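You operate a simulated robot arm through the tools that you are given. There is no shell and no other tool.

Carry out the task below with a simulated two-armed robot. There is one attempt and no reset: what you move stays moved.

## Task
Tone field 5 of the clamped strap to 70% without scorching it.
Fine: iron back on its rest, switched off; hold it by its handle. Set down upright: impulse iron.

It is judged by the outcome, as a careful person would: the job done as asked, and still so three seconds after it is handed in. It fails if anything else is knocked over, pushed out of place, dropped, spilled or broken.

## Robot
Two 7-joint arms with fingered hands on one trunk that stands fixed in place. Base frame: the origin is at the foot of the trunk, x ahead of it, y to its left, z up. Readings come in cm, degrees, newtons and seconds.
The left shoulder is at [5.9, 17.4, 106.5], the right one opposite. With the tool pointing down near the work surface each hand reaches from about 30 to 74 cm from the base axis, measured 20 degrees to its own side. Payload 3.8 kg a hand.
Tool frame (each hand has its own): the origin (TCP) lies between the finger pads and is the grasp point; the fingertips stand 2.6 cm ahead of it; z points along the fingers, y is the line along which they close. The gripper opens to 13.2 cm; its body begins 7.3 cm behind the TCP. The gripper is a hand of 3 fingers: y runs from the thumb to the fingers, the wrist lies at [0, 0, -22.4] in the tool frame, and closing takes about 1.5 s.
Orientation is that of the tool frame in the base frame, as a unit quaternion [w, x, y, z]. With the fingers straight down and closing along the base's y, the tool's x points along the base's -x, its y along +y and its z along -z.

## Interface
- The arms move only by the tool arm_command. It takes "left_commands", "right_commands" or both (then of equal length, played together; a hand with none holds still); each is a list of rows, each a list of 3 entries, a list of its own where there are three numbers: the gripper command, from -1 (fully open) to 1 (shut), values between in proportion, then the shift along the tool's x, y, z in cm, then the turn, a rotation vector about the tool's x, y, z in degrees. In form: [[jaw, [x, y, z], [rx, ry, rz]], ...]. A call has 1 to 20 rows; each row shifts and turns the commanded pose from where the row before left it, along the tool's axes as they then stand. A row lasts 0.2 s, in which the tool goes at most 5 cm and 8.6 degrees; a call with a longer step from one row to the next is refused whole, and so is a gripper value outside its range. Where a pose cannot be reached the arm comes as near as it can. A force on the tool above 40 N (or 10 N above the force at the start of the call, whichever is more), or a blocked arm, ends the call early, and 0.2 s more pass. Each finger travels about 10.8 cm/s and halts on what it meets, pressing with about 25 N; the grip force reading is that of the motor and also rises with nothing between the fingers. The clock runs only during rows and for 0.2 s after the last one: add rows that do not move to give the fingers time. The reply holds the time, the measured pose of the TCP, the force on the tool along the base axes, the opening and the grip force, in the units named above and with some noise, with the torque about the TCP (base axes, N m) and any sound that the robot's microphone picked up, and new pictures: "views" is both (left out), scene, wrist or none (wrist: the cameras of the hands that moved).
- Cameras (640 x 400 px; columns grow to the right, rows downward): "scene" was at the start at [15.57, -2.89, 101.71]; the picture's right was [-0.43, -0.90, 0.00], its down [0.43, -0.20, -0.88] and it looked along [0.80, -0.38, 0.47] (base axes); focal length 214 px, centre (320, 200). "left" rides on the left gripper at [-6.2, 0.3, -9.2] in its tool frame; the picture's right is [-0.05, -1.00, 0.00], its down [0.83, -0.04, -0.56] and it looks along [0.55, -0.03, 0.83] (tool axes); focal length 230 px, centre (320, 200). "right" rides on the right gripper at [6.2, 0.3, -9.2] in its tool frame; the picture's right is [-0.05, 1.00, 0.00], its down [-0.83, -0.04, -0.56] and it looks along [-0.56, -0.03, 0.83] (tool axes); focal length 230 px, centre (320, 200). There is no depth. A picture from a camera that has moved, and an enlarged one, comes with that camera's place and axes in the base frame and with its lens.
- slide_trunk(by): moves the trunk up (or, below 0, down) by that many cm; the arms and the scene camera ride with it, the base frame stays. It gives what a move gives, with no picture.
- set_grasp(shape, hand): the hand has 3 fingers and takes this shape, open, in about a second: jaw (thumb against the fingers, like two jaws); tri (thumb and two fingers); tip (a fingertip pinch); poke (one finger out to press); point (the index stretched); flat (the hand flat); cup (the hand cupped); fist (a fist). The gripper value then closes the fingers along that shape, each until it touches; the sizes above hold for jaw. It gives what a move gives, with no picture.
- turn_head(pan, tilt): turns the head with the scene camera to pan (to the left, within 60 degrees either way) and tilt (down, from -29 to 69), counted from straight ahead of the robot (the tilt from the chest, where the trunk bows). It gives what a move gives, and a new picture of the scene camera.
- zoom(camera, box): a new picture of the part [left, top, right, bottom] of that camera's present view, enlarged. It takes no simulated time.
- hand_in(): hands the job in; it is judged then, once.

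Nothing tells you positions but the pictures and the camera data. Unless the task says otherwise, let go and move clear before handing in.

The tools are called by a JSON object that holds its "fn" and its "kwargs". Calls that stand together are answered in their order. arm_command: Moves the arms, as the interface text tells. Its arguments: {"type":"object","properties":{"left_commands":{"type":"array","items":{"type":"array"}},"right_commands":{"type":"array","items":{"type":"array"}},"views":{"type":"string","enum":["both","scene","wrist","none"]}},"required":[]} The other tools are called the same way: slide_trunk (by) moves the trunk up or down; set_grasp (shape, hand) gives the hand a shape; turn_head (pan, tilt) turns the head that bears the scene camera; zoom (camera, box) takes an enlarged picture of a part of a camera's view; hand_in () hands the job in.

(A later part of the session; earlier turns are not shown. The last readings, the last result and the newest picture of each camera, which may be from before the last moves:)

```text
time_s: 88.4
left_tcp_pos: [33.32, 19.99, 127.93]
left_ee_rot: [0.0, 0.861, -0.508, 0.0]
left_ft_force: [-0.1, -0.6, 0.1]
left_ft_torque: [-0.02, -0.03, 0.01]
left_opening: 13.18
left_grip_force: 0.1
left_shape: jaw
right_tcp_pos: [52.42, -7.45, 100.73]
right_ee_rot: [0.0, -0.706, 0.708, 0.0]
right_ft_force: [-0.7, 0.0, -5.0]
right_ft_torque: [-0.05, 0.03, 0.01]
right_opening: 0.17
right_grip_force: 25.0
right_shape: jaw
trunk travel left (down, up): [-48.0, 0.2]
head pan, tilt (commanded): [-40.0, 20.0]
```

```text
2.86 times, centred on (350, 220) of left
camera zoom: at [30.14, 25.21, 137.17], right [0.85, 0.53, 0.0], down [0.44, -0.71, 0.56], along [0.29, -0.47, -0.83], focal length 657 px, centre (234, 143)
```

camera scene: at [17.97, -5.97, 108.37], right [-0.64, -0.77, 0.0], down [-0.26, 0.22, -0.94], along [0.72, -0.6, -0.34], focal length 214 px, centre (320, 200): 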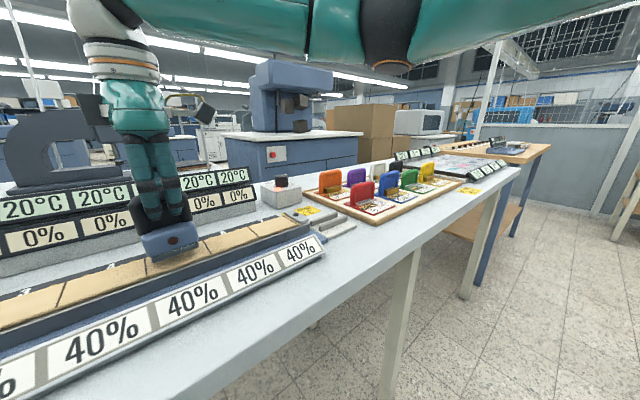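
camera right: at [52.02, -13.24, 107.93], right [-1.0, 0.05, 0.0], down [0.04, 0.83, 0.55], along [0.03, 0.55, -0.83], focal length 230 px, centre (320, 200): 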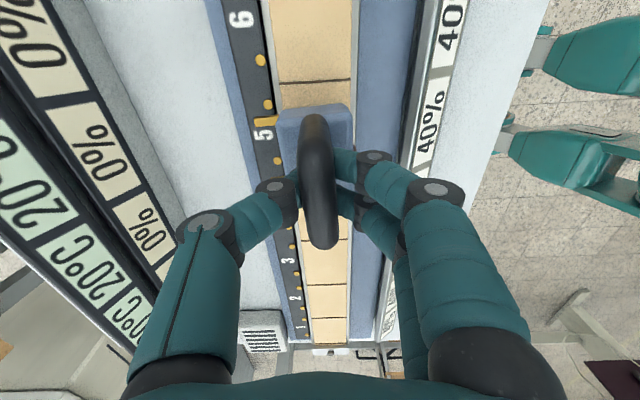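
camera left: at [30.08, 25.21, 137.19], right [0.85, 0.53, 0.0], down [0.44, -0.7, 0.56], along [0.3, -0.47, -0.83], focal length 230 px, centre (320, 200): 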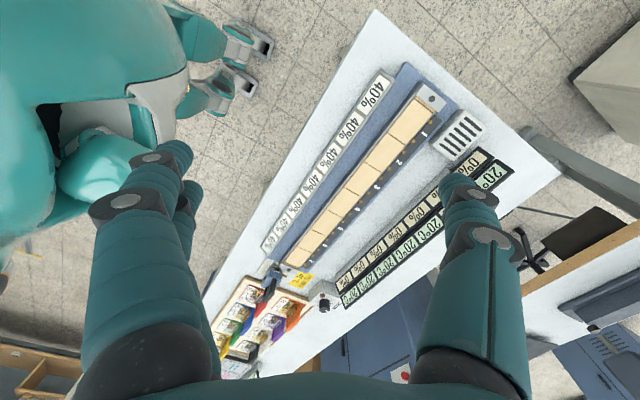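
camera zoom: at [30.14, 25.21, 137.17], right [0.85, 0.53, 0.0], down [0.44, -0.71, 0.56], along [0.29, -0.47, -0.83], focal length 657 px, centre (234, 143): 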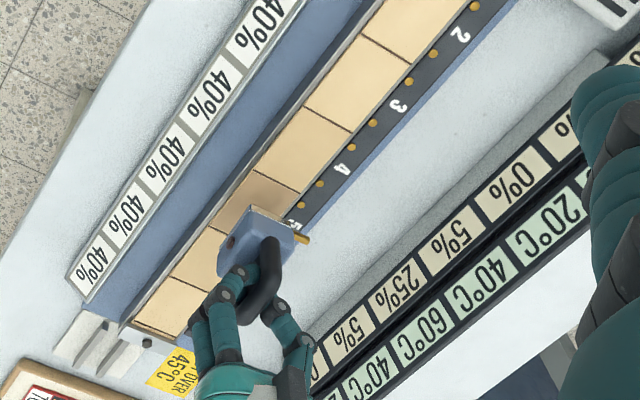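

No change after 14 s, so either it cools very slowly or only with further steps. While holding the iron safely above, I'll look for any printed guidance on the fixture (rails, vent, front scale).

{"fn": "turn_head", "kwargs": {"pan": -5, "tilt": 28}}

{"fn": "zoom", "kwargs": {"camera": "scene", "box": [0, 100, 240, 300]}}

{"fn": "zoom", "kwargs": {"camera": "scene", "box": [180, 100, 420, 300]}}

{"fn": "zoom", "kwargs": {"camera": "left", "box": [360, 40, 560, 200]}}

```text
time_s: 89.4
left_tcp_pos: [33.38, 19.89, 127.95]
left_ee_rot: [0.0, 0.862, -0.507, 0.001]
left_ft_force: [0.5, 1.0, -0.3]
left_ft_torque: [0.01, -0.01, -0.03]
left_opening: 13.2
left_grip_force: 0.0
left_shape: jaw
right_tcp_pos: [52.22, -7.43, 100.73]
right_ee_rot: [-0.001, -0.706, 0.708, 0.0]
right_ft_force: [0.2, -0.6, -5.8]
right_ft_torque: [-0.02, -0.03, 0.01]
right_opening: 0.13
right_grip_force: 25.1
right_shape: jaw
trunk travel left (down, up): [-48.0, 0.2]
head pan, tilt (commanded): [-5.0, 28.0]
camera scene: at [19.94, -0.79, 107.07], right [-0.09, -1.0, 0.0], down [-0.47, 0.04, -0.88], along [0.88, -0.08, -0.47], focal length 214 px, centre (320, 200)
```

scene: 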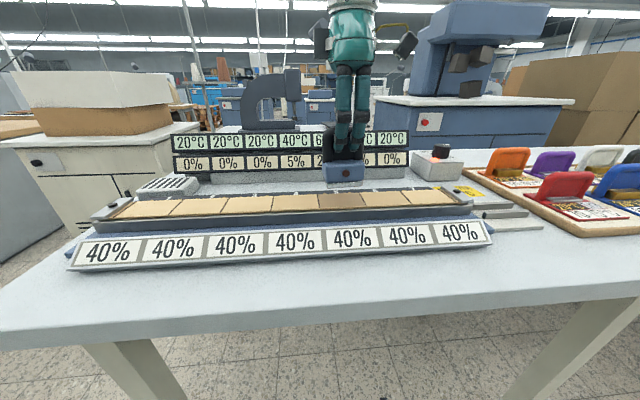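

```text
2.00 times, centred on (120, 200) of scene
camera zoom: at [19.94, -0.79, 107.07], right [-0.09, -1.0, 0.0], down [-0.47, 0.04, -0.88], along [0.88, -0.08, -0.47], focal length 429 px, centre (720, 200)
```

zoom: 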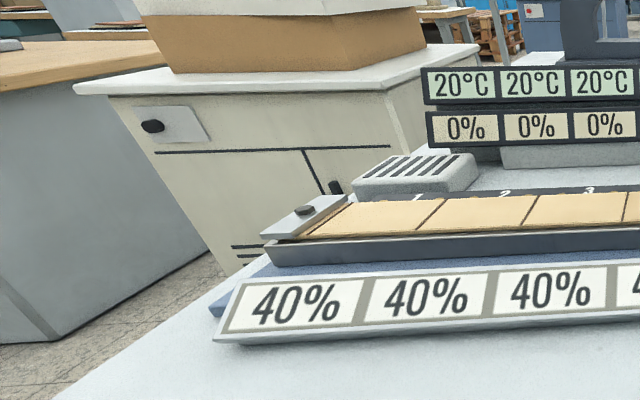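

```text
2.00 times, centred on (300, 200) of scene
camera zoom: at [19.94, -0.79, 107.07], right [-0.09, -1.0, 0.0], down [-0.47, 0.04, -0.88], along [0.88, -0.08, -0.47], focal length 429 px, centre (360, 200)
```

zoom: 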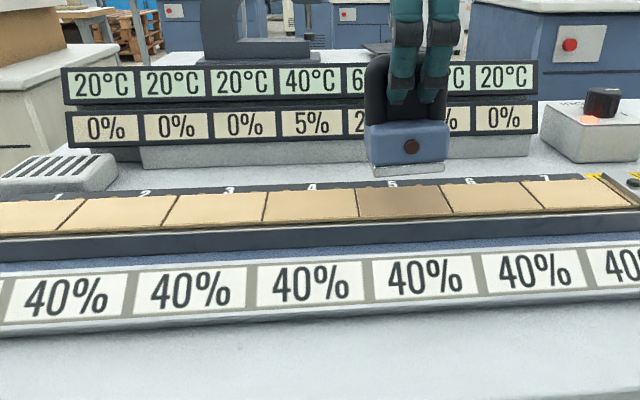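

```text
2.50 times, centred on (460, 120) of left
camera zoom: at [30.14, 25.21, 137.18], right [0.85, 0.53, 0.0], down [0.44, -0.71, 0.56], along [0.29, -0.47, -0.83], focal length 575 px, centre (-30, 400)
```

zoom: 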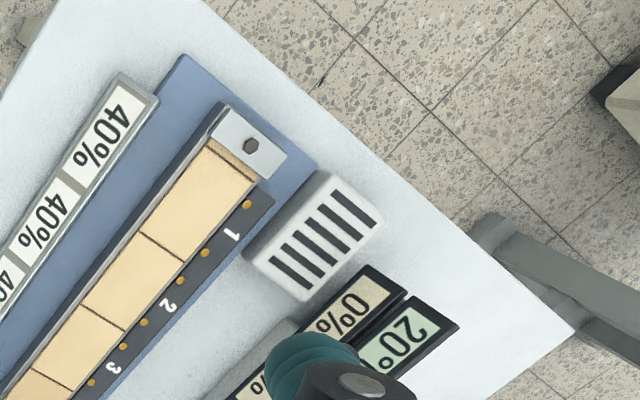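

No printed guidance besides the rows. I'll wait longer (iron held well above) to see if the field cools on a slower time scale before giving another impulse.

{"fn": "arm_command", "kwargs": {"right_commands": [[1, [0, 0, -2], [0, 0, 0]], [1, [0, 0, 0], [0, 0, 0]], [1, [0, 0, 0], [0, 0, 0]], [1, [0, 0, 0], [0, 0, 0]], [1, [0, 0, 0], [0, 0, 0]], [1, [0, 0, 0], [0, 0, 0]], [1, [0, 0, 0], [0, 0, 0]], [1, [0, 0, 0], [0, 0, 0]], [1, [0, 0, 0], [0, 0, 0]], [1, [0, 0, 0], [0, 0, 0]], [1, [0, 0, 0], [0, 0, 0]], [1, [0, 0, 0], [0, 0, 0]], [1, [0, 0, 0], [0, 0, 0]], [1, [0, 0, 0], [0, 0, 0]], [1, [0, 0, 0], [0, 0, 0]], [1, [0, 0, 0], [0, 0, 0]], [1, [0, 0, 0], [0, 0, 0]], [1, [0, 0, 0], [0, 0, 0]], [1, [0, 0, 0], [0, 0, 0]], [1, [0, 0, 0], [0, 0, 0]]], "views": "none"}}

{"fn": "arm_command", "kwargs": {"right_commands": [[1, [0, 0, 0], [0, 0, 0]], [1, [0, 0, 0], [0, 0, 0]], [1, [0, 0, 0], [0, 0, 0]], [1, [0, 0, 0], [0, 0, 0]], [1, [0, 0, 0], [0, 0, 0]], [1, [0, 0, 0], [0, 0, 0]], [1, [0, 0, 0], [0, 0, 0]], [1, [0, 0, 0], [0, 0, 0]], [1, [0, 0, 0], [0, 0, 0]], [1, [0, 0, 0], [0, 0, 0]], [1, [0, 0, 0], [0, 0, 0]], [1, [0, 0, 0], [0, 0, 0]], [1, [0, 0, 0], [0, 0, 0]], [1, [0, 0, 0], [0, 0, 0]], [1, [0, 0, 0], [0, 0, 0]], [1, [0, 0, 0], [0, 0, 0]], [1, [0, 0, 0], [0, 0, 0]], [1, [0, 0, 0], [0, 0, 0]], [1, [0, 0, 0], [0, 0, 0]], [1, [0, 0, 0], [0, 0, 0]]], "views": "none"}}

{"fn": "arm_command", "kwargs": {"right_commands": [[1, [0, 0, 0], [0, 0, 0]], [1, [0, 0, 0], [0, 0, 0]], [1, [0, 0, 0], [0, 0, 0]], [1, [0, 0, 0], [0, 0, 0]], [1, [0, 0, 0], [0, 0, 0]], [1, [0, 0, 0], [0, 0, 0]], [1, [0, 0, 0], [0, 0, 0]], [1, [0, 0, 0], [0, 0, 0]], [1, [0, 0, 0], [0, 0, 0]], [1, [0, 0, 0], [0, 0, 0]], [1, [0, 0, 0], [0, 0, 0]], [1, [0, 0, 0], [0, 0, 0]], [1, [0, 0, 0], [0, 0, 0]], [1, [0, 0, 0], [0, 0, 0]], [1, [0, 0, 0], [0, 0, 0]], [1, [0, 0, 0], [0, 0, 0]], [1, [0, 0, 0], [0, 0, 0]], [1, [0, 0, 0], [0, 0, 0]], [1, [0, 0, 0], [0, 0, 0]], [1, [0, 0, 0], [0, 0, 0]]], "views": "none"}}

{"fn": "zoom", "kwargs": {"camera": "left", "box": [260, 150, 440, 290]}}

```text
time_s: 93.6
left_tcp_pos: [33.44, 19.95, 128.05]
left_ee_rot: [-0.001, 0.862, -0.507, -0.001]
left_ft_force: [-0.4, 0.6, -0.1]
left_ft_torque: [-0.03, 0.03, -0.01]
left_opening: 13.17
left_grip_force: 0.1
left_shape: jaw
right_tcp_pos: [52.44, -7.59, 102.76]
right_ee_rot: [0.0, -0.706, 0.708, 0.0]
right_ft_force: [1.2, 0.1, -5.3]
right_ft_torque: [0.01, 0.03, -0.01]
right_opening: 0.14
right_grip_force: 24.9
right_shape: jaw
trunk travel left (down, up): [-48.0, 0.2]
head pan, tilt (commanded): [-5.0, 28.0]
```

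```text
time_s: 97.8
left_tcp_pos: [33.35, 20.02, 127.85]
left_ee_rot: [0.001, 0.861, -0.508, 0.0]
left_ft_force: [-0.6, 0.4, -0.7]
left_ft_torque: [-0.01, 0.01, -0.01]
left_opening: 13.21
left_grip_force: 0.0
left_shape: jaw
right_tcp_pos: [52.47, -7.47, 102.82]
right_ee_rot: [0.0, -0.706, 0.708, -0.001]
right_ft_force: [0.1, 0.7, -5.9]
right_ft_torque: [0.02, 0.0, -0.01]
right_opening: 0.12
right_grip_force: 24.7
right_shape: jaw
trunk travel left (down, up): [-48.0, 0.2]
head pan, tilt (commanded): [-5.0, 28.0]
```

```text
time_s: 102.0
left_tcp_pos: [33.33, 20.03, 127.97]
left_ee_rot: [0.0, 0.861, -0.508, 0.0]
left_ft_force: [-0.5, 0.8, 0.0]
left_ft_torque: [0.04, 0.0, 0.02]
left_opening: 13.2
left_grip_force: 0.0
left_shape: jaw
right_tcp_pos: [52.53, -7.53, 102.75]
right_ee_rot: [0.0, -0.707, 0.707, 0.0]
right_ft_force: [0.5, -0.6, -6.2]
right_ft_torque: [-0.05, 0.0, 0.0]
right_opening: 0.13
right_grip_force: 24.9
right_shape: jaw
trunk travel left (down, up): [-48.0, 0.2]
head pan, tilt (commanded): [-5.0, 28.0]
```

```text
2.86 times, centred on (350, 220) of left
camera zoom: at [30.14, 25.21, 137.17], right [0.85, 0.53, 0.0], down [0.44, -0.71, 0.56], along [0.29, -0.47, -0.83], focal length 657 px, centre (234, 143)
```

zoom: 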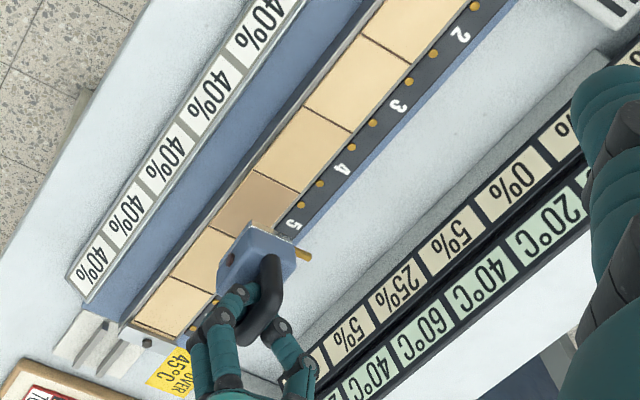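

Still 60 °C / 25% after 28 s. A careful operator would let it cool as long as feasible, so I'll wait more and re-read.

{"fn": "arm_command", "kwargs": {"right_commands": [[1, [0, 0, 0], [0, 0, 0]], [1, [0, 0, 0], [0, 0, 0]], [1, [0, 0, 0], [0, 0, 0]], [1, [0, 0, 0], [0, 0, 0]], [1, [0, 0, 0], [0, 0, 0]], [1, [0, 0, 0], [0, 0, 0]], [1, [0, 0, 0], [0, 0, 0]], [1, [0, 0, 0], [0, 0, 0]], [1, [0, 0, 0], [0, 0, 0]], [1, [0, 0, 0], [0, 0, 0]], [1, [0, 0, 0], [0, 0, 0]], [1, [0, 0, 0], [0, 0, 0]], [1, [0, 0, 0], [0, 0, 0]], [1, [0, 0, 0], [0, 0, 0]], [1, [0, 0, 0], [0, 0, 0]], [1, [0, 0, 0], [0, 0, 0]], [1, [0, 0, 0], [0, 0, 0]], [1, [0, 0, 0], [0, 0, 0]], [1, [0, 0, 0], [0, 0, 0]], [1, [0, 0, 0], [0, 0, 0]]], "views": "none"}}

{"fn": "arm_command", "kwargs": {"right_commands": [[1, [0, 0, 0], [0, 0, 0]], [1, [0, 0, 0], [0, 0, 0]], [1, [0, 0, 0], [0, 0, 0]], [1, [0, 0, 0], [0, 0, 0]], [1, [0, 0, 0], [0, 0, 0]], [1, [0, 0, 0], [0, 0, 0]], [1, [0, 0, 0], [0, 0, 0]], [1, [0, 0, 0], [0, 0, 0]], [1, [0, 0, 0], [0, 0, 0]], [1, [0, 0, 0], [0, 0, 0]], [1, [0, 0, 0], [0, 0, 0]], [1, [0, 0, 0], [0, 0, 0]], [1, [0, 0, 0], [0, 0, 0]], [1, [0, 0, 0], [0, 0, 0]], [1, [0, 0, 0], [0, 0, 0]], [1, [0, 0, 0], [0, 0, 0]], [1, [0, 0, 0], [0, 0, 0]], [1, [0, 0, 0], [0, 0, 0]], [1, [0, 0, 0], [0, 0, 0]], [1, [0, 0, 0], [0, 0, 0]]], "views": "none"}}

{"fn": "arm_command", "kwargs": {"right_commands": [[1, [0, 0, 0], [0, 0, 0]], [1, [0, 0, 0], [0, 0, 0]], [1, [0, 0, 0], [0, 0, 0]], [1, [0, 0, 0], [0, 0, 0]], [1, [0, 0, 0], [0, 0, 0]], [1, [0, 0, 0], [0, 0, 0]], [1, [0, 0, 0], [0, 0, 0]], [1, [0, 0, 0], [0, 0, 0]], [1, [0, 0, 0], [0, 0, 0]], [1, [0, 0, 0], [0, 0, 0]], [1, [0, 0, 0], [0, 0, 0]], [1, [0, 0, 0], [0, 0, 0]], [1, [0, 0, 0], [0, 0, 0]], [1, [0, 0, 0], [0, 0, 0]], [1, [0, 0, 0], [0, 0, 0]], [1, [0, 0, 0], [0, 0, 0]], [1, [0, 0, 0], [0, 0, 0]], [1, [0, 0, 0], [0, 0, 0]], [1, [0, 0, 0], [0, 0, 0]], [1, [0, 0, 0], [0, 0, 0]]], "views": "none"}}

{"fn": "arm_command", "kwargs": {"right_commands": [[1, [0, 0, 0], [0, 0, 0]], [1, [0, 0, 0], [0, 0, 0]], [1, [0, 0, 0], [0, 0, 0]], [1, [0, 0, 0], [0, 0, 0]], [1, [0, 0, 0], [0, 0, 0]], [1, [0, 0, 0], [0, 0, 0]], [1, [0, 0, 0], [0, 0, 0]], [1, [0, 0, 0], [0, 0, 0]], [1, [0, 0, 0], [0, 0, 0]], [1, [0, 0, 0], [0, 0, 0]], [1, [0, 0, 0], [0, 0, 0]], [1, [0, 0, 0], [0, 0, 0]], [1, [0, 0, 0], [0, 0, 0]], [1, [0, 0, 0], [0, 0, 0]], [1, [0, 0, 0], [0, 0, 0]], [1, [0, 0, 0], [0, 0, 0]], [1, [0, 0, 0], [0, 0, 0]], [1, [0, 0, 0], [0, 0, 0]], [1, [0, 0, 0], [0, 0, 0]], [1, [0, 0, 0], [0, 0, 0]]], "views": "none"}}

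{"fn": "zoom", "kwargs": {"camera": "left", "box": [260, 150, 440, 290]}}

{"fn": "zoom", "kwargs": {"camera": "scene", "box": [60, 100, 500, 290]}}

```text
time_s: 106.2
left_tcp_pos: [33.43, 19.96, 127.93]
left_ee_rot: [0.0, 0.862, -0.508, 0.0]
left_ft_force: [-0.5, -0.4, 0.2]
left_ft_torque: [-0.03, -0.02, 0.01]
left_opening: 13.18
left_grip_force: 0.2
left_shape: jaw
right_tcp_pos: [52.39, -7.56, 102.72]
right_ee_rot: [0.0, -0.706, 0.708, 0.001]
right_ft_force: [0.2, -0.5, -5.0]
right_ft_torque: [-0.02, 0.03, 0.02]
right_opening: 0.12
right_grip_force: 25.1
right_shape: jaw
trunk travel left (down, up): [-48.0, 0.2]
head pan, tilt (commanded): [-5.0, 28.0]
```

```text
time_s: 110.4
left_tcp_pos: [33.36, 20.03, 127.9]
left_ee_rot: [0.0, 0.861, -0.508, 0.0]
left_ft_force: [-0.5, -0.7, 0.2]
left_ft_torque: [0.02, -0.01, -0.02]
left_opening: 13.16
left_grip_force: 0.1
left_shape: jaw
right_tcp_pos: [52.38, -7.54, 102.73]
right_ee_rot: [0.0, -0.706, 0.708, 0.0]
right_ft_force: [-0.5, -0.2, -6.4]
right_ft_torque: [-0.01, 0.0, 0.01]
right_opening: 0.13
right_grip_force: 25.1
right_shape: jaw
trunk travel left (down, up): [-48.0, 0.2]
head pan, tilt (commanded): [-5.0, 28.0]
```

```text
time_s: 114.6
left_tcp_pos: [33.32, 19.99, 127.79]
left_ee_rot: [0.0, 0.862, -0.507, 0.0]
left_ft_force: [0.0, -0.5, 0.5]
left_ft_torque: [-0.01, -0.01, 0.02]
left_opening: 13.17
left_grip_force: 0.0
left_shape: jaw
right_tcp_pos: [52.27, -7.52, 102.69]
right_ee_rot: [0.001, -0.707, 0.707, 0.0]
right_ft_force: [-0.4, -0.2, -4.8]
right_ft_torque: [0.0, -0.02, 0.04]
right_opening: 0.12
right_grip_force: 24.6
right_shape: jaw
trunk travel left (down, up): [-48.0, 0.2]
head pan, tilt (commanded): [-5.0, 28.0]
```

```text
time_s: 118.8
left_tcp_pos: [33.32, 19.84, 128.06]
left_ee_rot: [0.0, 0.862, -0.508, -0.001]
left_ft_force: [0.4, 1.7, -0.4]
left_ft_torque: [0.0, 0.02, 0.01]
left_opening: 13.2
left_grip_force: 0.2
left_shape: jaw
right_tcp_pos: [52.39, -7.57, 102.8]
right_ee_rot: [0.0, -0.706, 0.708, -0.001]
right_ft_force: [0.2, 0.1, -4.7]
right_ft_torque: [-0.03, 0.02, 0.0]
right_opening: 0.12
right_grip_force: 25.0
right_shape: jaw
trunk travel left (down, up): [-48.0, 0.2]
head pan, tilt (commanded): [-5.0, 28.0]
```

```text
2.86 times, centred on (350, 220) of left
camera zoom: at [30.14, 25.21, 137.17], right [0.85, 0.53, 0.0], down [0.44, -0.71, 0.56], along [0.29, -0.47, -0.83], focal length 657 px, centre (234, 143)
```

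zoom: 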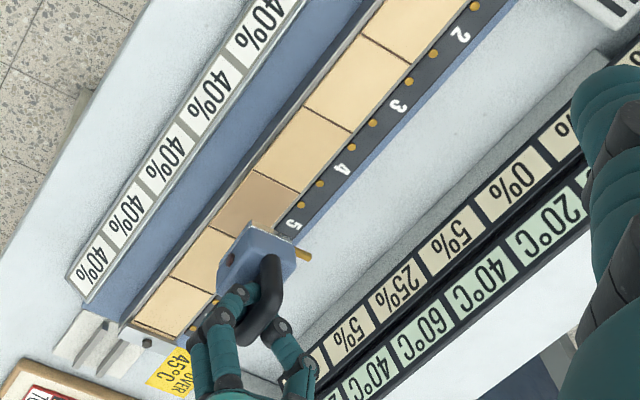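

```text
1.45 times, centred on (280, 195) of scene
camera zoom: at [19.94, -0.78, 107.07], right [-0.09, -1.0, 0.0], down [-0.47, 0.04, -0.88], along [0.88, -0.08, -0.47], focal length 312 px, centre (378, 207)
```

zoom: 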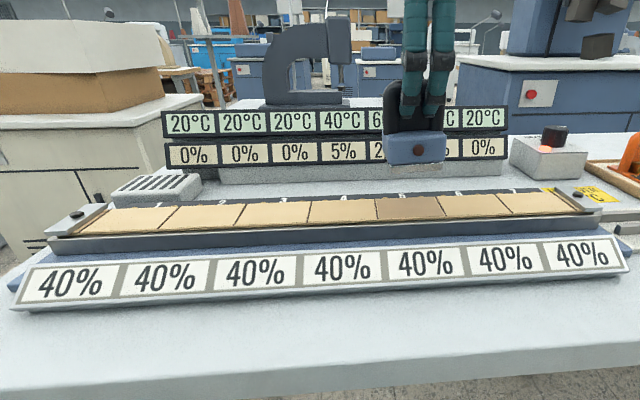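

No cooling at all in 45 s with the hot iron hovering over the strap. I'll move the iron well away (back above its rest, still held) and see whether the field then cools.

{"fn": "arm_command", "kwargs": {"right_commands": [[1, [4, 0.3, 0], [0, 0, 0]], [1, [4, 0.4, 0], [0, 0, 0]], [1, [4, 0.4, 0], [0, 0, 0]], [1, [4, 0.4, 0], [0, 0, 0]], [1, [4, 0.4, 0], [0, 0, 0]], [1, [4, 0.4, 0], [0, 0, 0]], [1, [4, 0.2, 0], [0, 0, 0]], [1, [0.2, 0, 0], [0, 0, 0]], [1, [0, 0, 0], [0, 0, 0]], [1, [0, 0, 0], [0, 0, 0]], [1, [0, 0, 0], [0, 0, 0]], [1, [0, 0, 0], [0, 0, 0]], [1, [0, 0, 0], [0, 0, 0]], [1, [0, 0, 0], [0, 0, 0]], [1, [0, 0, 0], [0, 0, 0]], [1, [0, 0, 0], [0, 0, 0]], [1, [0, 0, 0], [0, 0, 0]], [1, [0, 0, 0], [0, 0, 0]], [1, [0, 0, 0], [0, 0, 0]], [1, [0, 0, 0], [0, 0, 0]]], "views": "scene"}}

{"fn": "zoom", "kwargs": {"camera": "scene", "box": [60, 100, 500, 290]}}

{"fn": "arm_command", "kwargs": {"right_commands": [[1, [0, 0, 0], [0, 0, 0]], [1, [0, 0, 0], [0, 0, 0]], [1, [0, 0, 0], [0, 0, 0]], [1, [0, 0, 0], [0, 0, 0]], [1, [0, 0, 0], [0, 0, 0]], [1, [0, 0, 0], [0, 0, 0]], [1, [0, 0, 0], [0, 0, 0]], [1, [0, 0, 0], [0, 0, 0]], [1, [0, 0, 0], [0, 0, 0]], [1, [0, 0, 0], [0, 0, 0]], [1, [0, 0, 0], [0, 0, 0]], [1, [0, 0, 0], [0, 0, 0]], [1, [0, 0, 0], [0, 0, 0]], [1, [0, 0, 0], [0, 0, 0]], [1, [0, 0, 0], [0, 0, 0]], [1, [0, 0, 0], [0, 0, 0]], [1, [0, 0, 0], [0, 0, 0]], [1, [0, 0, 0], [0, 0, 0]], [1, [0, 0, 0], [0, 0, 0]], [1, [0, 0, 0], [0, 0, 0]]], "views": "none"}}

{"fn": "zoom", "kwargs": {"camera": "left", "box": [240, 100, 480, 310]}}

```text
time_s: 123.0
left_tcp_pos: [33.32, 19.95, 127.94]
left_ee_rot: [0.001, 0.862, -0.507, 0.0]
left_ft_force: [0.8, -0.1, -0.2]
left_ft_torque: [0.01, 0.0, 0.01]
left_opening: 13.17
left_grip_force: 0.1
left_shape: jaw
right_tcp_pos: [49.78, -35.71, 102.88]
right_ee_rot: [0.0, -0.707, 0.708, 0.0]
right_ft_force: [-0.1, -0.8, -5.4]
right_ft_torque: [0.03, 0.01, 0.04]
right_opening: 0.12
right_grip_force: 25.2
right_shape: jaw
trunk travel left (down, up): [-48.0, 0.2]
head pan, tilt (commanded): [-5.0, 28.0]
camera scene: at [19.93, -0.8, 107.07], right [-0.09, -1.0, 0.0], down [-0.47, 0.04, -0.88], along [0.88, -0.08, -0.47], focal length 214 px, centre (320, 200)
```

scene: 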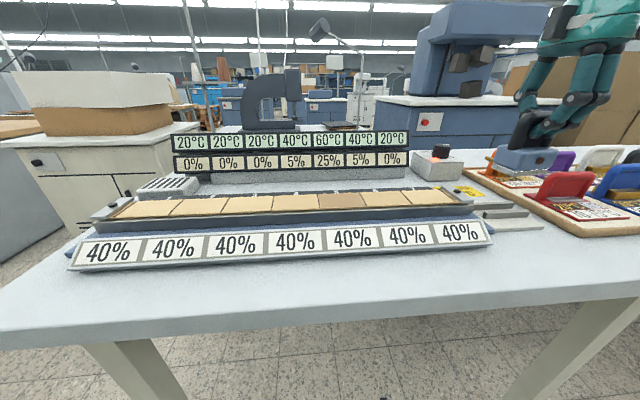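

```text
1.45 times, centred on (280, 195) of scene
camera zoom: at [19.93, -0.8, 107.07], right [-0.09, -1.0, 0.0], down [-0.47, 0.04, -0.88], along [0.88, -0.08, -0.47], focal length 312 px, centre (378, 207)
```

zoom: 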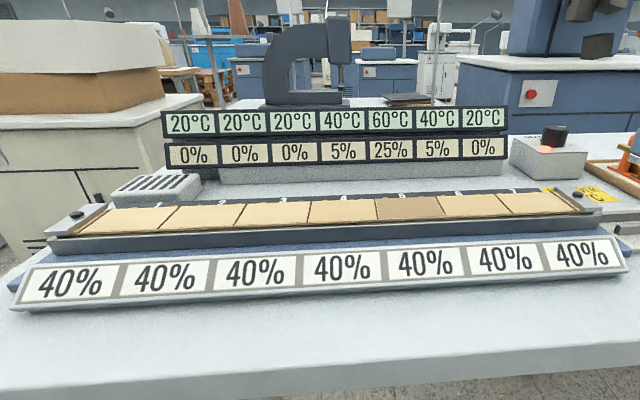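

```text
time_s: 127.2
left_tcp_pos: [33.39, 19.95, 127.9]
left_ee_rot: [0.0, 0.862, -0.507, 0.0]
left_ft_force: [-0.7, -0.1, 0.7]
left_ft_torque: [0.02, -0.01, 0.04]
left_opening: 13.21
left_grip_force: 0.1
left_shape: jaw
right_tcp_pos: [49.81, -35.72, 102.81]
right_ee_rot: [0.0, -0.707, 0.708, 0.0]
right_ft_force: [-0.4, -0.2, -5.4]
right_ft_torque: [-0.01, 0.0, 0.02]
right_opening: 0.12
right_grip_force: 24.8
right_shape: jaw
trunk travel left (down, up): [-48.0, 0.2]
head pan, tilt (commanded): [-5.0, 28.0]
```

```text
1.90 times, centred on (360, 205) of left
camera zoom: at [30.14, 25.19, 137.18], right [0.85, 0.53, 0.0], down [0.44, -0.71, 0.56], along [0.29, -0.47, -0.83], focal length 438 px, centre (244, 190)
```

zoom: 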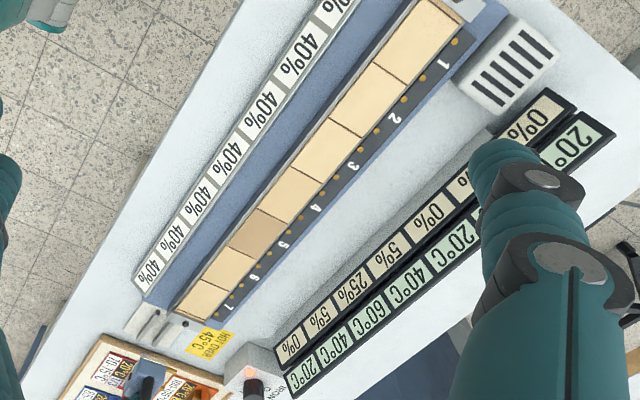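

The readings are stable regardless of time, so heat here only changes with impulses. Field 5: 25%/60 °C, neighbours 5%/40 °C. I'll give field 5 a second brief touch at exactly the same place and read off the result.

{"fn": "arm_command", "kwargs": {"right_commands": [[1, [-4, -0.3, 0], [0, 0, 0]], [1, [-4, -0.4, 0], [0, 0, 0]], [1, [-4, -0.4, 0], [0, 0, 0]], [1, [-4, -0.4, 0], [0, 0, 0]], [1, [-4, -0.4, 0], [0, 0, 0]], [1, [-4, -0.4, 0], [0, 0, 0]], [1, [-4, -0.3, 0], [0, 0, 0]], [1, [-0.3, 0, 2.0], [0, 0, 0]], [1, [0, 0, 2.4], [0, 0, 0]], [1, [0, 0, 0.6], [0, 0, 0]]], "views": "none"}}

{"fn": "zoom", "kwargs": {"camera": "left", "box": [280, 190, 420, 290]}}

```text
time_s: 129.4
left_tcp_pos: [33.41, 19.85, 127.99]
left_ee_rot: [-0.001, 0.862, -0.507, 0.0]
left_ft_force: [0.2, 0.1, -0.6]
left_ft_torque: [-0.01, 0.0, 0.02]
left_opening: 13.17
left_grip_force: 0.1
left_shape: jaw
right_tcp_pos: [52.49, -7.41, 97.76]
right_ee_rot: [0.001, -0.707, 0.707, 0.0]
right_ft_force: [-0.3, 0.2, -5.2]
right_ft_torque: [-0.02, -0.01, -0.01]
right_opening: 0.08
right_grip_force: 24.7
right_shape: jaw
trunk travel left (down, up): [-48.0, 0.2]
head pan, tilt (commanded): [-5.0, 28.0]
```

```text
4.00 times, centred on (350, 240) of left
camera zoom: at [30.12, 25.19, 137.19], right [0.85, 0.53, 0.0], down [0.44, -0.71, 0.56], along [0.29, -0.47, -0.83], focal length 920 px, centre (200, 40)
```

zoom: 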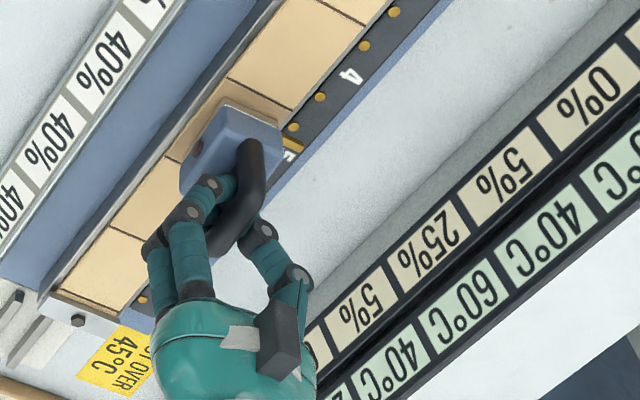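

I'm 0.3 cm above contact again with the readings unchanged. Now a brief touch, then immediate lift.

{"fn": "arm_command", "kwargs": {"right_commands": [[1, [0, 0, 0.42], [0, 0, 0]]], "views": "none"}}

{"fn": "arm_command", "kwargs": {"right_commands": [[1, [0, 0, -1.5], [0, 0, 0]]], "views": "none"}}

{"fn": "zoom", "kwargs": {"camera": "left", "box": [280, 190, 420, 290]}}

```text
time_s: 129.8
left_tcp_pos: [33.28, 19.81, 128.02]
left_ee_rot: [-0.001, 0.862, -0.507, 0.0]
left_ft_force: [-0.8, 0.2, -1.0]
left_ft_torque: [-0.02, 0.01, 0.0]
left_opening: 13.19
left_grip_force: 0.0
left_shape: jaw
right_tcp_pos: [52.46, -7.53, 97.56]
right_ee_rot: [0.0, -0.706, 0.708, 0.0]
right_ft_force: [1.9, -2.3, -0.1]
right_ft_torque: [0.02, 0.01, -0.04]
right_opening: 0.14
right_grip_force: 24.6
right_shape: jaw
trunk travel left (down, up): [-48.0, 0.2]
head pan, tilt (commanded): [-5.0, 28.0]
```

```text
time_s: 130.2
left_tcp_pos: [33.39, 19.97, 127.96]
left_ee_rot: [0.0, 0.862, -0.508, 0.0]
left_ft_force: [0.5, 0.5, -0.1]
left_ft_torque: [0.02, -0.01, 0.02]
left_opening: 13.17
left_grip_force: 0.1
left_shape: jaw
right_tcp_pos: [52.48, -7.4, 98.92]
right_ee_rot: [0.0, -0.706, 0.708, 0.0]
right_ft_force: [0.1, -0.7, -5.8]
right_ft_torque: [-0.02, 0.04, 0.01]
right_opening: 0.14
right_grip_force: 25.5
right_shape: jaw
trunk travel left (down, up): [-48.0, 0.2]
head pan, tilt (commanded): [-5.0, 28.0]
```

```text
4.00 times, centred on (350, 240) of left
camera zoom: at [30.14, 25.23, 137.16], right [0.85, 0.53, 0.0], down [0.44, -0.71, 0.56], along [0.29, -0.47, -0.83], focal length 920 px, centre (200, 40)
```

zoom: 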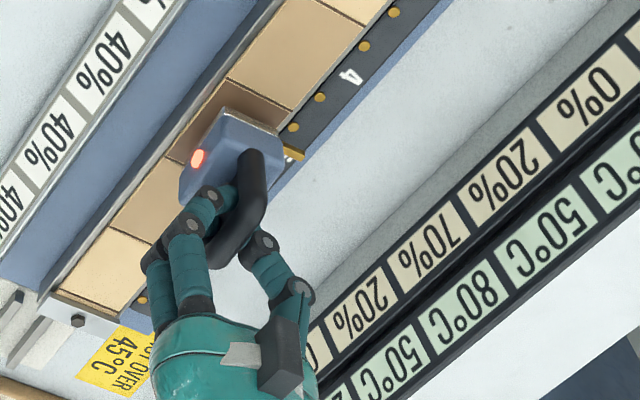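

Field 5 now reads 70% at 80 °C, unscorched; neighbours 20%, below the 40% marks. I'll carry the iron up and back over its rest without touching the strap again.

{"fn": "arm_command", "kwargs": {"right_commands": [[1, [0, 0, -2.5], [0, 0, 0]], [1, [0, 0, -1.5], [0, 0, 0]], [1, [4, 0.3, 0], [0, 0, 0]], [1, [4, 0.4, 0], [0, 0, 0]], [1, [4, 0.4, 0], [0, 0, 0]], [1, [4, 0.4, 0], [0, 0, 0]], [1, [4, 0.4, 0], [0, 0, 0]], [1, [4, 0.4, 0], [0, 0, 0]], [1, [4, 0.25, 0], [0, 0, 0]], [1, [0.35, 0, 0], [0, 0, 0]], [1, [0, 0, 2], [0, 0, 0]], [1, [0, 0, 0], [0, 0, 0]], [1, [0, 0, 0], [0, 0, 0]]], "views": "both"}}

{"fn": "zoom", "kwargs": {"camera": "right", "box": [220, 40, 420, 200]}}

{"fn": "zoom", "kwargs": {"camera": "left", "box": [240, 100, 480, 310]}}

```text
time_s: 133.0
left_tcp_pos: [33.31, 20.03, 127.76]
left_ee_rot: [0.0, 0.862, -0.507, 0.0]
left_ft_force: [-0.2, 0.1, 1.3]
left_ft_torque: [0.01, 0.01, 0.03]
left_opening: 13.17
left_grip_force: 0.0
left_shape: jaw
right_tcp_pos: [49.77, -35.75, 100.77]
right_ee_rot: [0.0, -0.707, 0.708, 0.0]
right_ft_force: [0.5, -0.4, -5.7]
right_ft_torque: [0.0, -0.01, 0.02]
right_opening: 0.12
right_grip_force: 24.8
right_shape: jaw
trunk travel left (down, up): [-48.0, 0.2]
head pan, tilt (commanded): [-5.0, 28.0]
camera scene: at [19.94, -0.81, 107.07], right [-0.09, -1.0, 0.0], down [-0.47, 0.04, -0.88], along [0.88, -0.08, -0.47], focal length 214 px, centre (320, 200)
camera right: at [49.62, -41.87, 109.98], right [-1.0, 0.05, 0.0], down [0.05, 0.83, 0.56], along [0.03, 0.55, -0.83], focal length 230 px, centre (320, 200)
```

scene: 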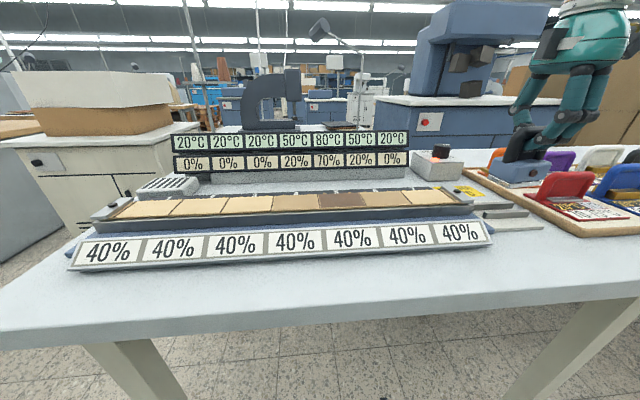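
right: 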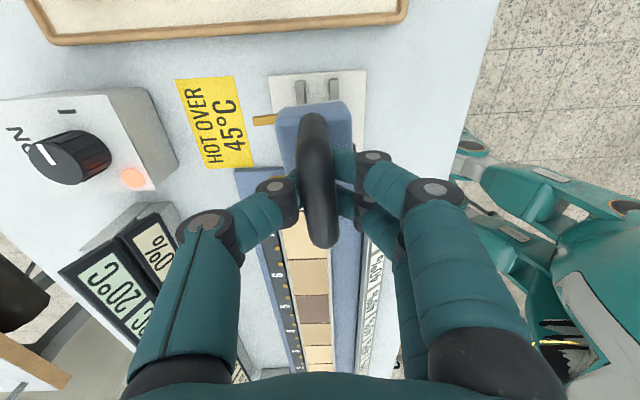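

```text
2.50 times, centred on (320, 120) of right
camera zoom: at [49.62, -41.87, 109.98], right [-1.0, 0.05, 0.0], down [0.05, 0.83, 0.56], along [0.03, 0.55, -0.83], focal length 575 px, centre (320, 400)
```

zoom: 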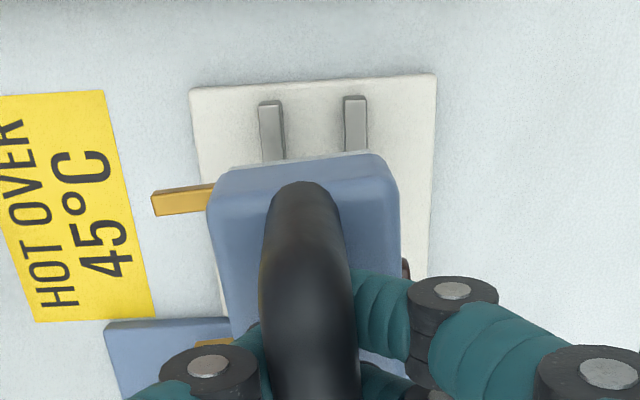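

```text
1.90 times, centred on (360, 205) of left
camera zoom: at [30.15, 25.17, 137.18], right [0.85, 0.53, 0.0], down [0.44, -0.71, 0.56], along [0.29, -0.47, -0.83], focal length 438 px, centre (244, 190)
```

zoom: 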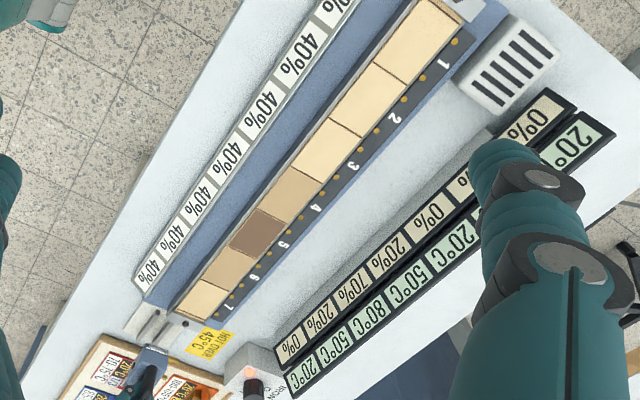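

All readings hold (70% / 80 °C). I'll lower the iron onto its rest at the recorded pick pose.

{"fn": "arm_command", "kwargs": {"right_commands": [[1, [0.05, -0.15, 1.8], [0, 0, 0]], [1, [0, 0, 1.5], [0, 0, 0]], [1, [0, 0, 0.9], [0, 0, 0]], [1, [0, 0, 0.2], [0, 0, 0]], [1, [0, 0, 0], [0, 0, 0]]], "views": "both"}}

{"fn": "zoom", "kwargs": {"camera": "left", "box": [240, 250, 340, 320]}}

{"fn": "zoom", "kwargs": {"camera": "scene", "box": [420, 100, 600, 240]}}

```text
time_s: 134.2
left_tcp_pos: [33.33, 19.87, 127.87]
left_ee_rot: [0.0, 0.862, -0.507, 0.001]
left_ft_force: [-0.2, -1.0, 0.3]
left_ft_torque: [0.0, -0.03, 0.0]
left_opening: 13.21
left_grip_force: 0.0
left_shape: jaw
right_tcp_pos: [49.87, -35.8, 96.22]
right_ee_rot: [0.0, -0.706, 0.708, -0.001]
right_ft_force: [0.1, 0.9, -5.0]
right_ft_torque: [-0.02, -0.02, 0.02]
right_opening: 0.12
right_grip_force: 24.1
right_shape: jaw
trunk travel left (down, up): [-48.0, 0.2]
head pan, tilt (commanded): [-5.0, 28.0]
camera scene: at [19.93, -0.79, 107.07], right [-0.09, -1.0, 0.0], down [-0.47, 0.04, -0.88], along [0.88, -0.08, -0.47], focal length 214 px, centre (320, 200)
camera right: at [49.67, -41.9, 105.56], right [-1.0, 0.05, 0.0], down [0.05, 0.83, 0.56], along [0.03, 0.55, -0.83], focal length 230 px, centre (320, 200)
```

scene: 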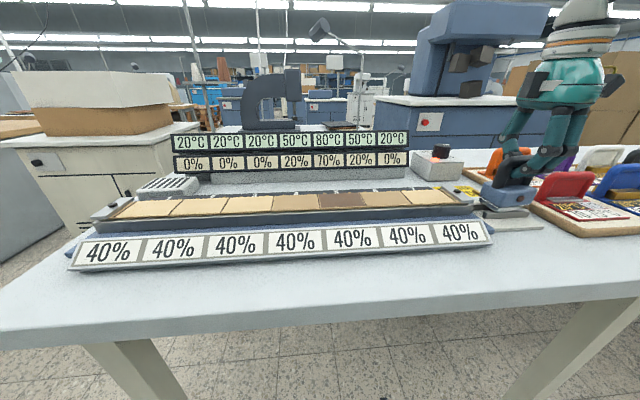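
right: 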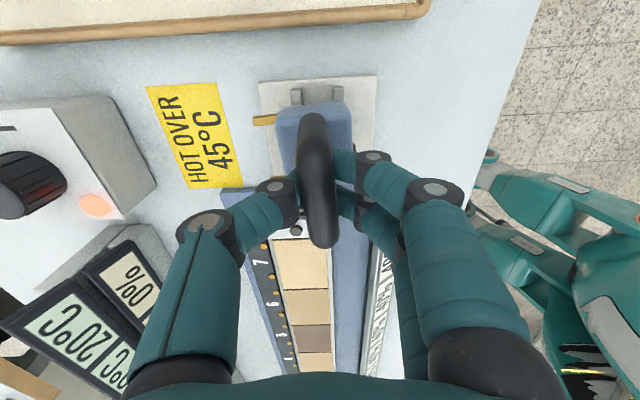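

```text
5.71 times, centred on (290, 285) of left
camera zoom: at [30.14, 25.19, 137.18], right [0.85, 0.53, 0.0], down [0.44, -0.71, 0.56], along [0.29, -0.47, -0.83], focal length 1315 px, centre (491, -286)
```

zoom: 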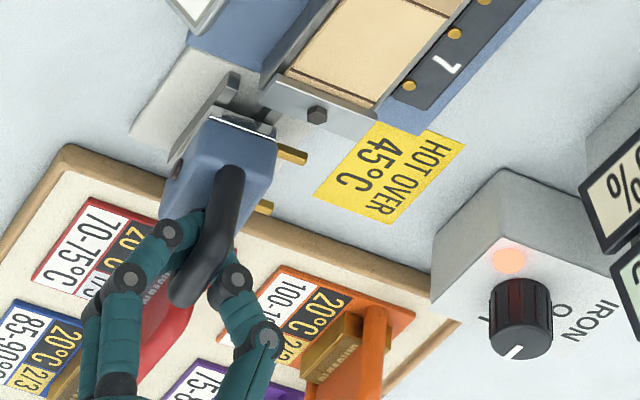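

```text
2.86 times, centred on (510, 170) of scene
camera zoom: at [19.93, -0.79, 107.07], right [-0.09, -1.0, 0.0], down [-0.47, 0.04, -0.88], along [0.88, -0.08, -0.47], focal length 613 px, centre (-223, 286)
```

zoom: 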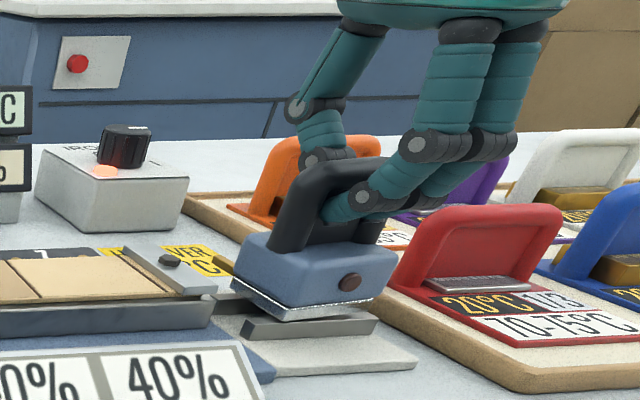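

Nearly seated (still carrying the weight at z = 96.22). I'll lower in small steps until the rest takes the load.

{"fn": "arm_command", "kwargs": {"right_commands": [[1, [0, 0, 0.15], [0, 0, 0]], [1, [0, 0, 0.1], [0, 0, 0]]], "views": "none"}}

```text
time_s: 134.8
left_tcp_pos: [33.31, 19.89, 127.92]
left_ee_rot: [0.0, 0.862, -0.508, 0.0]
left_ft_force: [0.2, -0.3, 0.1]
left_ft_torque: [0.0, -0.02, 0.01]
left_opening: 13.19
left_grip_force: 0.1
left_shape: jaw
right_tcp_pos: [50.11, -35.82, 96.22]
right_ee_rot: [0.0, -0.707, 0.707, -0.001]
right_ft_force: [0.0, -0.8, -2.5]
right_ft_torque: [-0.01, -0.02, 0.0]
right_opening: 0.11
right_grip_force: 24.6
right_shape: jaw
trunk travel left (down, up): [-48.0, 0.2]
head pan, tilt (commanded): [-5.0, 28.0]
```

{"fn": "arm_command", "kwargs": {"right_commands": [[1, [0, 0, 0.12], [0, 0, 0]], [1, [0, 0, 0], [0, 0, 0]]], "views": "none"}}

{"fn": "zoom", "kwargs": {"camera": "left", "box": [240, 250, 340, 320]}}

{"fn": "zoom", "kwargs": {"camera": "scene", "box": [420, 100, 600, 240]}}

```text
time_s: 135.4
left_tcp_pos: [33.39, 19.89, 127.92]
left_ee_rot: [0.0, 0.862, -0.508, 0.0]
left_ft_force: [0.2, 0.4, 0.4]
left_ft_torque: [0.0, 0.01, -0.01]
left_opening: 13.18
left_grip_force: 0.1
left_shape: jaw
right_tcp_pos: [49.88, -35.79, 96.14]
right_ee_rot: [0.0, -0.707, 0.708, 0.0]
right_ft_force: [0.7, -1.5, 0.1]
right_ft_torque: [0.02, 0.03, 0.01]
right_opening: 0.13
right_grip_force: 25.1
right_shape: jaw
trunk travel left (down, up): [-48.0, 0.2]
head pan, tilt (commanded): [-5.0, 28.0]
```

```text
5.71 times, centred on (290, 285) of left
camera zoom: at [30.11, 25.19, 137.2], right [0.85, 0.53, 0.0], down [0.44, -0.71, 0.56], along [0.29, -0.47, -0.83], focal length 1315 px, centre (491, -286)
```

zoom: 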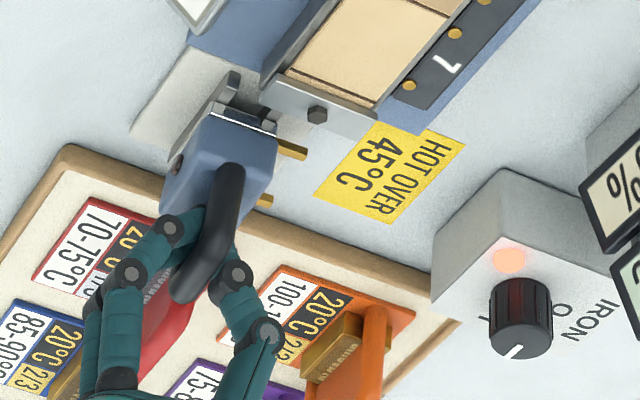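

```text
2.86 times, centred on (510, 170) of scene
camera zoom: at [19.92, -0.79, 107.08], right [-0.09, -1.0, 0.0], down [-0.47, 0.04, -0.88], along [0.88, -0.08, -0.47], focal length 613 px, centre (-223, 286)
```

zoom: 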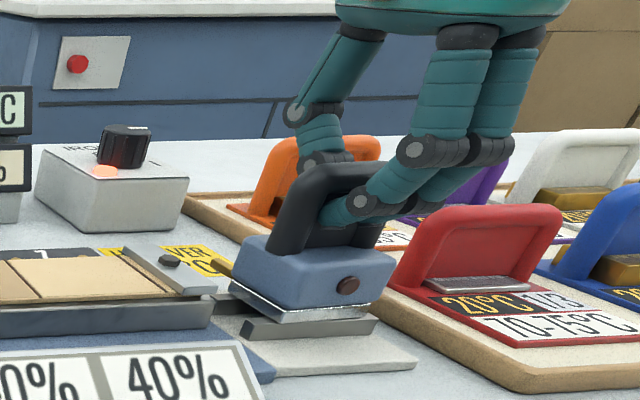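

The rest now carries the iron (force ≈ 0, same height as at pick-up). I'll open the fingers and rise straight up.

{"fn": "arm_command", "kwargs": {"right_commands": [[0.6, [0, 0, 0], [0, 0, 0]], [0.2, [0, 0, 0], [0, 0, 0]], [-0.2, [0, 0, 0], [0, 0, 0]], [-0.3, [0, 0, 0], [0, 0, 0]], [-0.3, [0, 0, 0], [0, 0, 0]], [-0.3, [0, 0, -1.5], [0, 0, 0]], [-0.3, [0, 0, -3], [0, 0, 0]], [-0.3, [0, 0, -3], [0, 0, 0]], [-0.3, [0, 0, 0], [0, 0, 0]]], "views": "both"}}

{"fn": "zoom", "kwargs": {"camera": "scene", "box": [420, 100, 600, 240]}}

{"fn": "zoom", "kwargs": {"camera": "right", "box": [220, 40, 420, 200]}}

```text
time_s: 137.4
left_tcp_pos: [33.28, 20.01, 127.95]
left_ee_rot: [0.001, 0.862, -0.508, 0.0]
left_ft_force: [-0.3, 0.3, 0.6]
left_ft_torque: [0.0, -0.02, 0.01]
left_opening: 13.17
left_grip_force: 0.0
left_shape: jaw
right_tcp_pos: [50.01, -35.77, 103.65]
right_ee_rot: [0.0, -0.706, 0.708, 0.001]
right_ft_force: [0.1, -0.2, 0.6]
right_ft_torque: [0.0, -0.03, 0.02]
right_opening: 8.55
right_grip_force: 0.1
right_shape: jaw
trunk travel left (down, up): [-48.0, 0.2]
head pan, tilt (commanded): [-5.0, 28.0]
camera scene: at [19.91, -0.79, 107.07], right [-0.09, -1.0, 0.0], down [-0.47, 0.04, -0.88], along [0.88, -0.08, -0.47], focal length 214 px, centre (320, 200)
camera right: at [49.72, -41.88, 112.78], right [-1.0, 0.05, 0.0], down [0.05, 0.83, 0.55], along [0.03, 0.55, -0.83], focal length 230 px, centre (320, 200)
```

scene: 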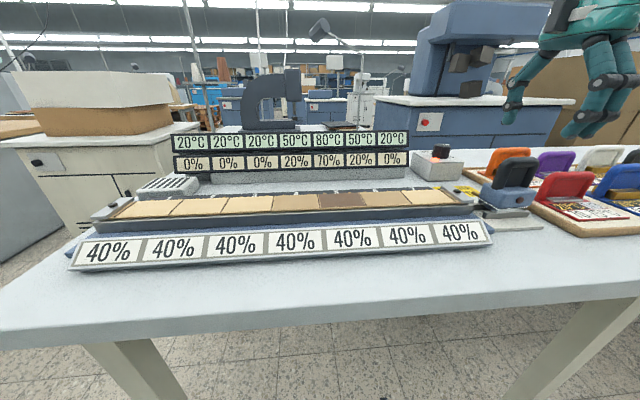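
right: 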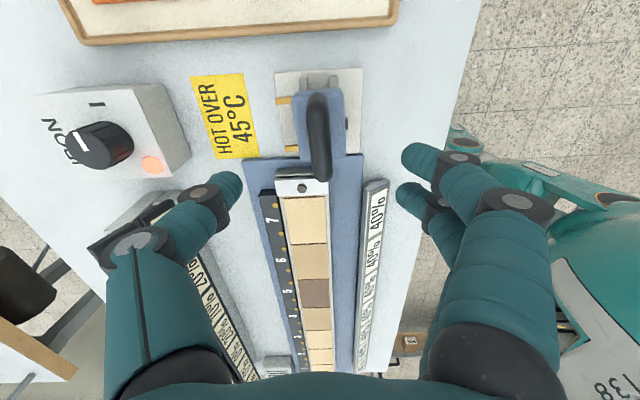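

```text
2.86 times, centred on (510, 170) of scene
camera zoom: at [19.91, -0.79, 107.07], right [-0.09, -1.0, 0.0], down [-0.47, 0.04, -0.88], along [0.88, -0.08, -0.47], focal length 613 px, centre (-223, 286)
```

zoom: 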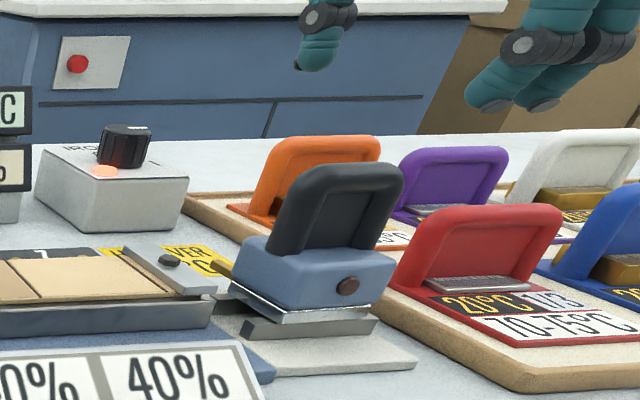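

```text
2.50 times, centred on (320, 120) of right
camera zoom: at [49.72, -41.88, 112.78], right [-1.0, 0.05, 0.0], down [0.05, 0.83, 0.55], along [0.03, 0.55, -0.83], focal length 575 px, centre (320, 400)
```

zoom: 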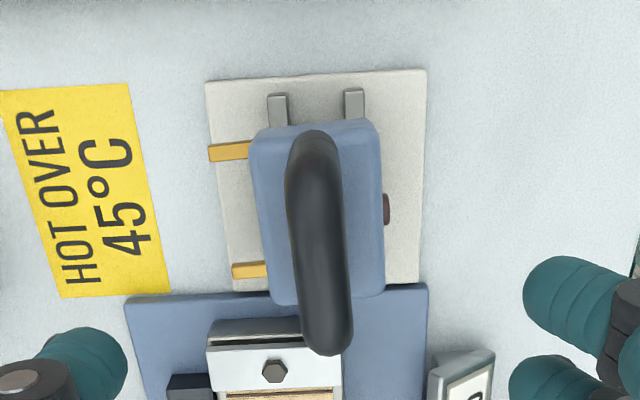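

The iron sits upright on its rest as before. Now I'll check the knob's pointer before switching off.

{"fn": "zoom", "kwargs": {"camera": "right", "box": [20, 70, 220, 210]}}

{"fn": "zoom", "kwargs": {"camera": "left", "box": [300, 275, 360, 320]}}

```text
2.86 times, centred on (120, 140) of right
camera zoom: at [49.72, -41.88, 112.78], right [-1.0, 0.05, 0.0], down [0.05, 0.83, 0.55], along [0.03, 0.55, -0.83], focal length 657 px, centre (891, 371)
```

zoom: 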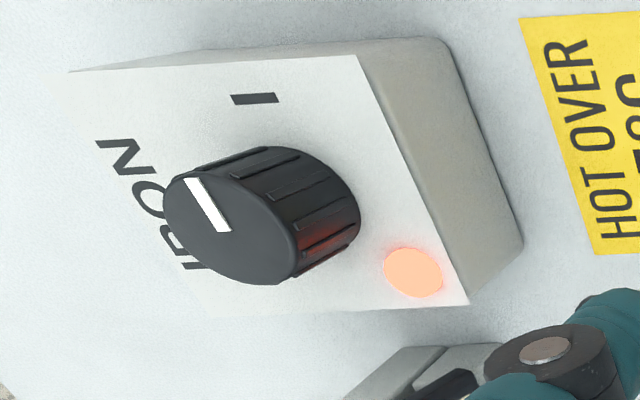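

```text
8.89 times, centred on (330, 298) of left
camera zoom: at [30.12, 25.19, 137.18], right [0.85, 0.53, 0.0], down [0.44, -0.71, 0.56], along [0.29, -0.47, -0.83], focal length 2045 px, centre (231, -667)
```

zoom: 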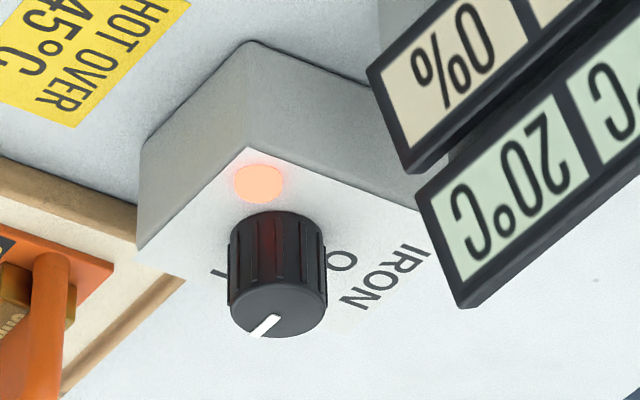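

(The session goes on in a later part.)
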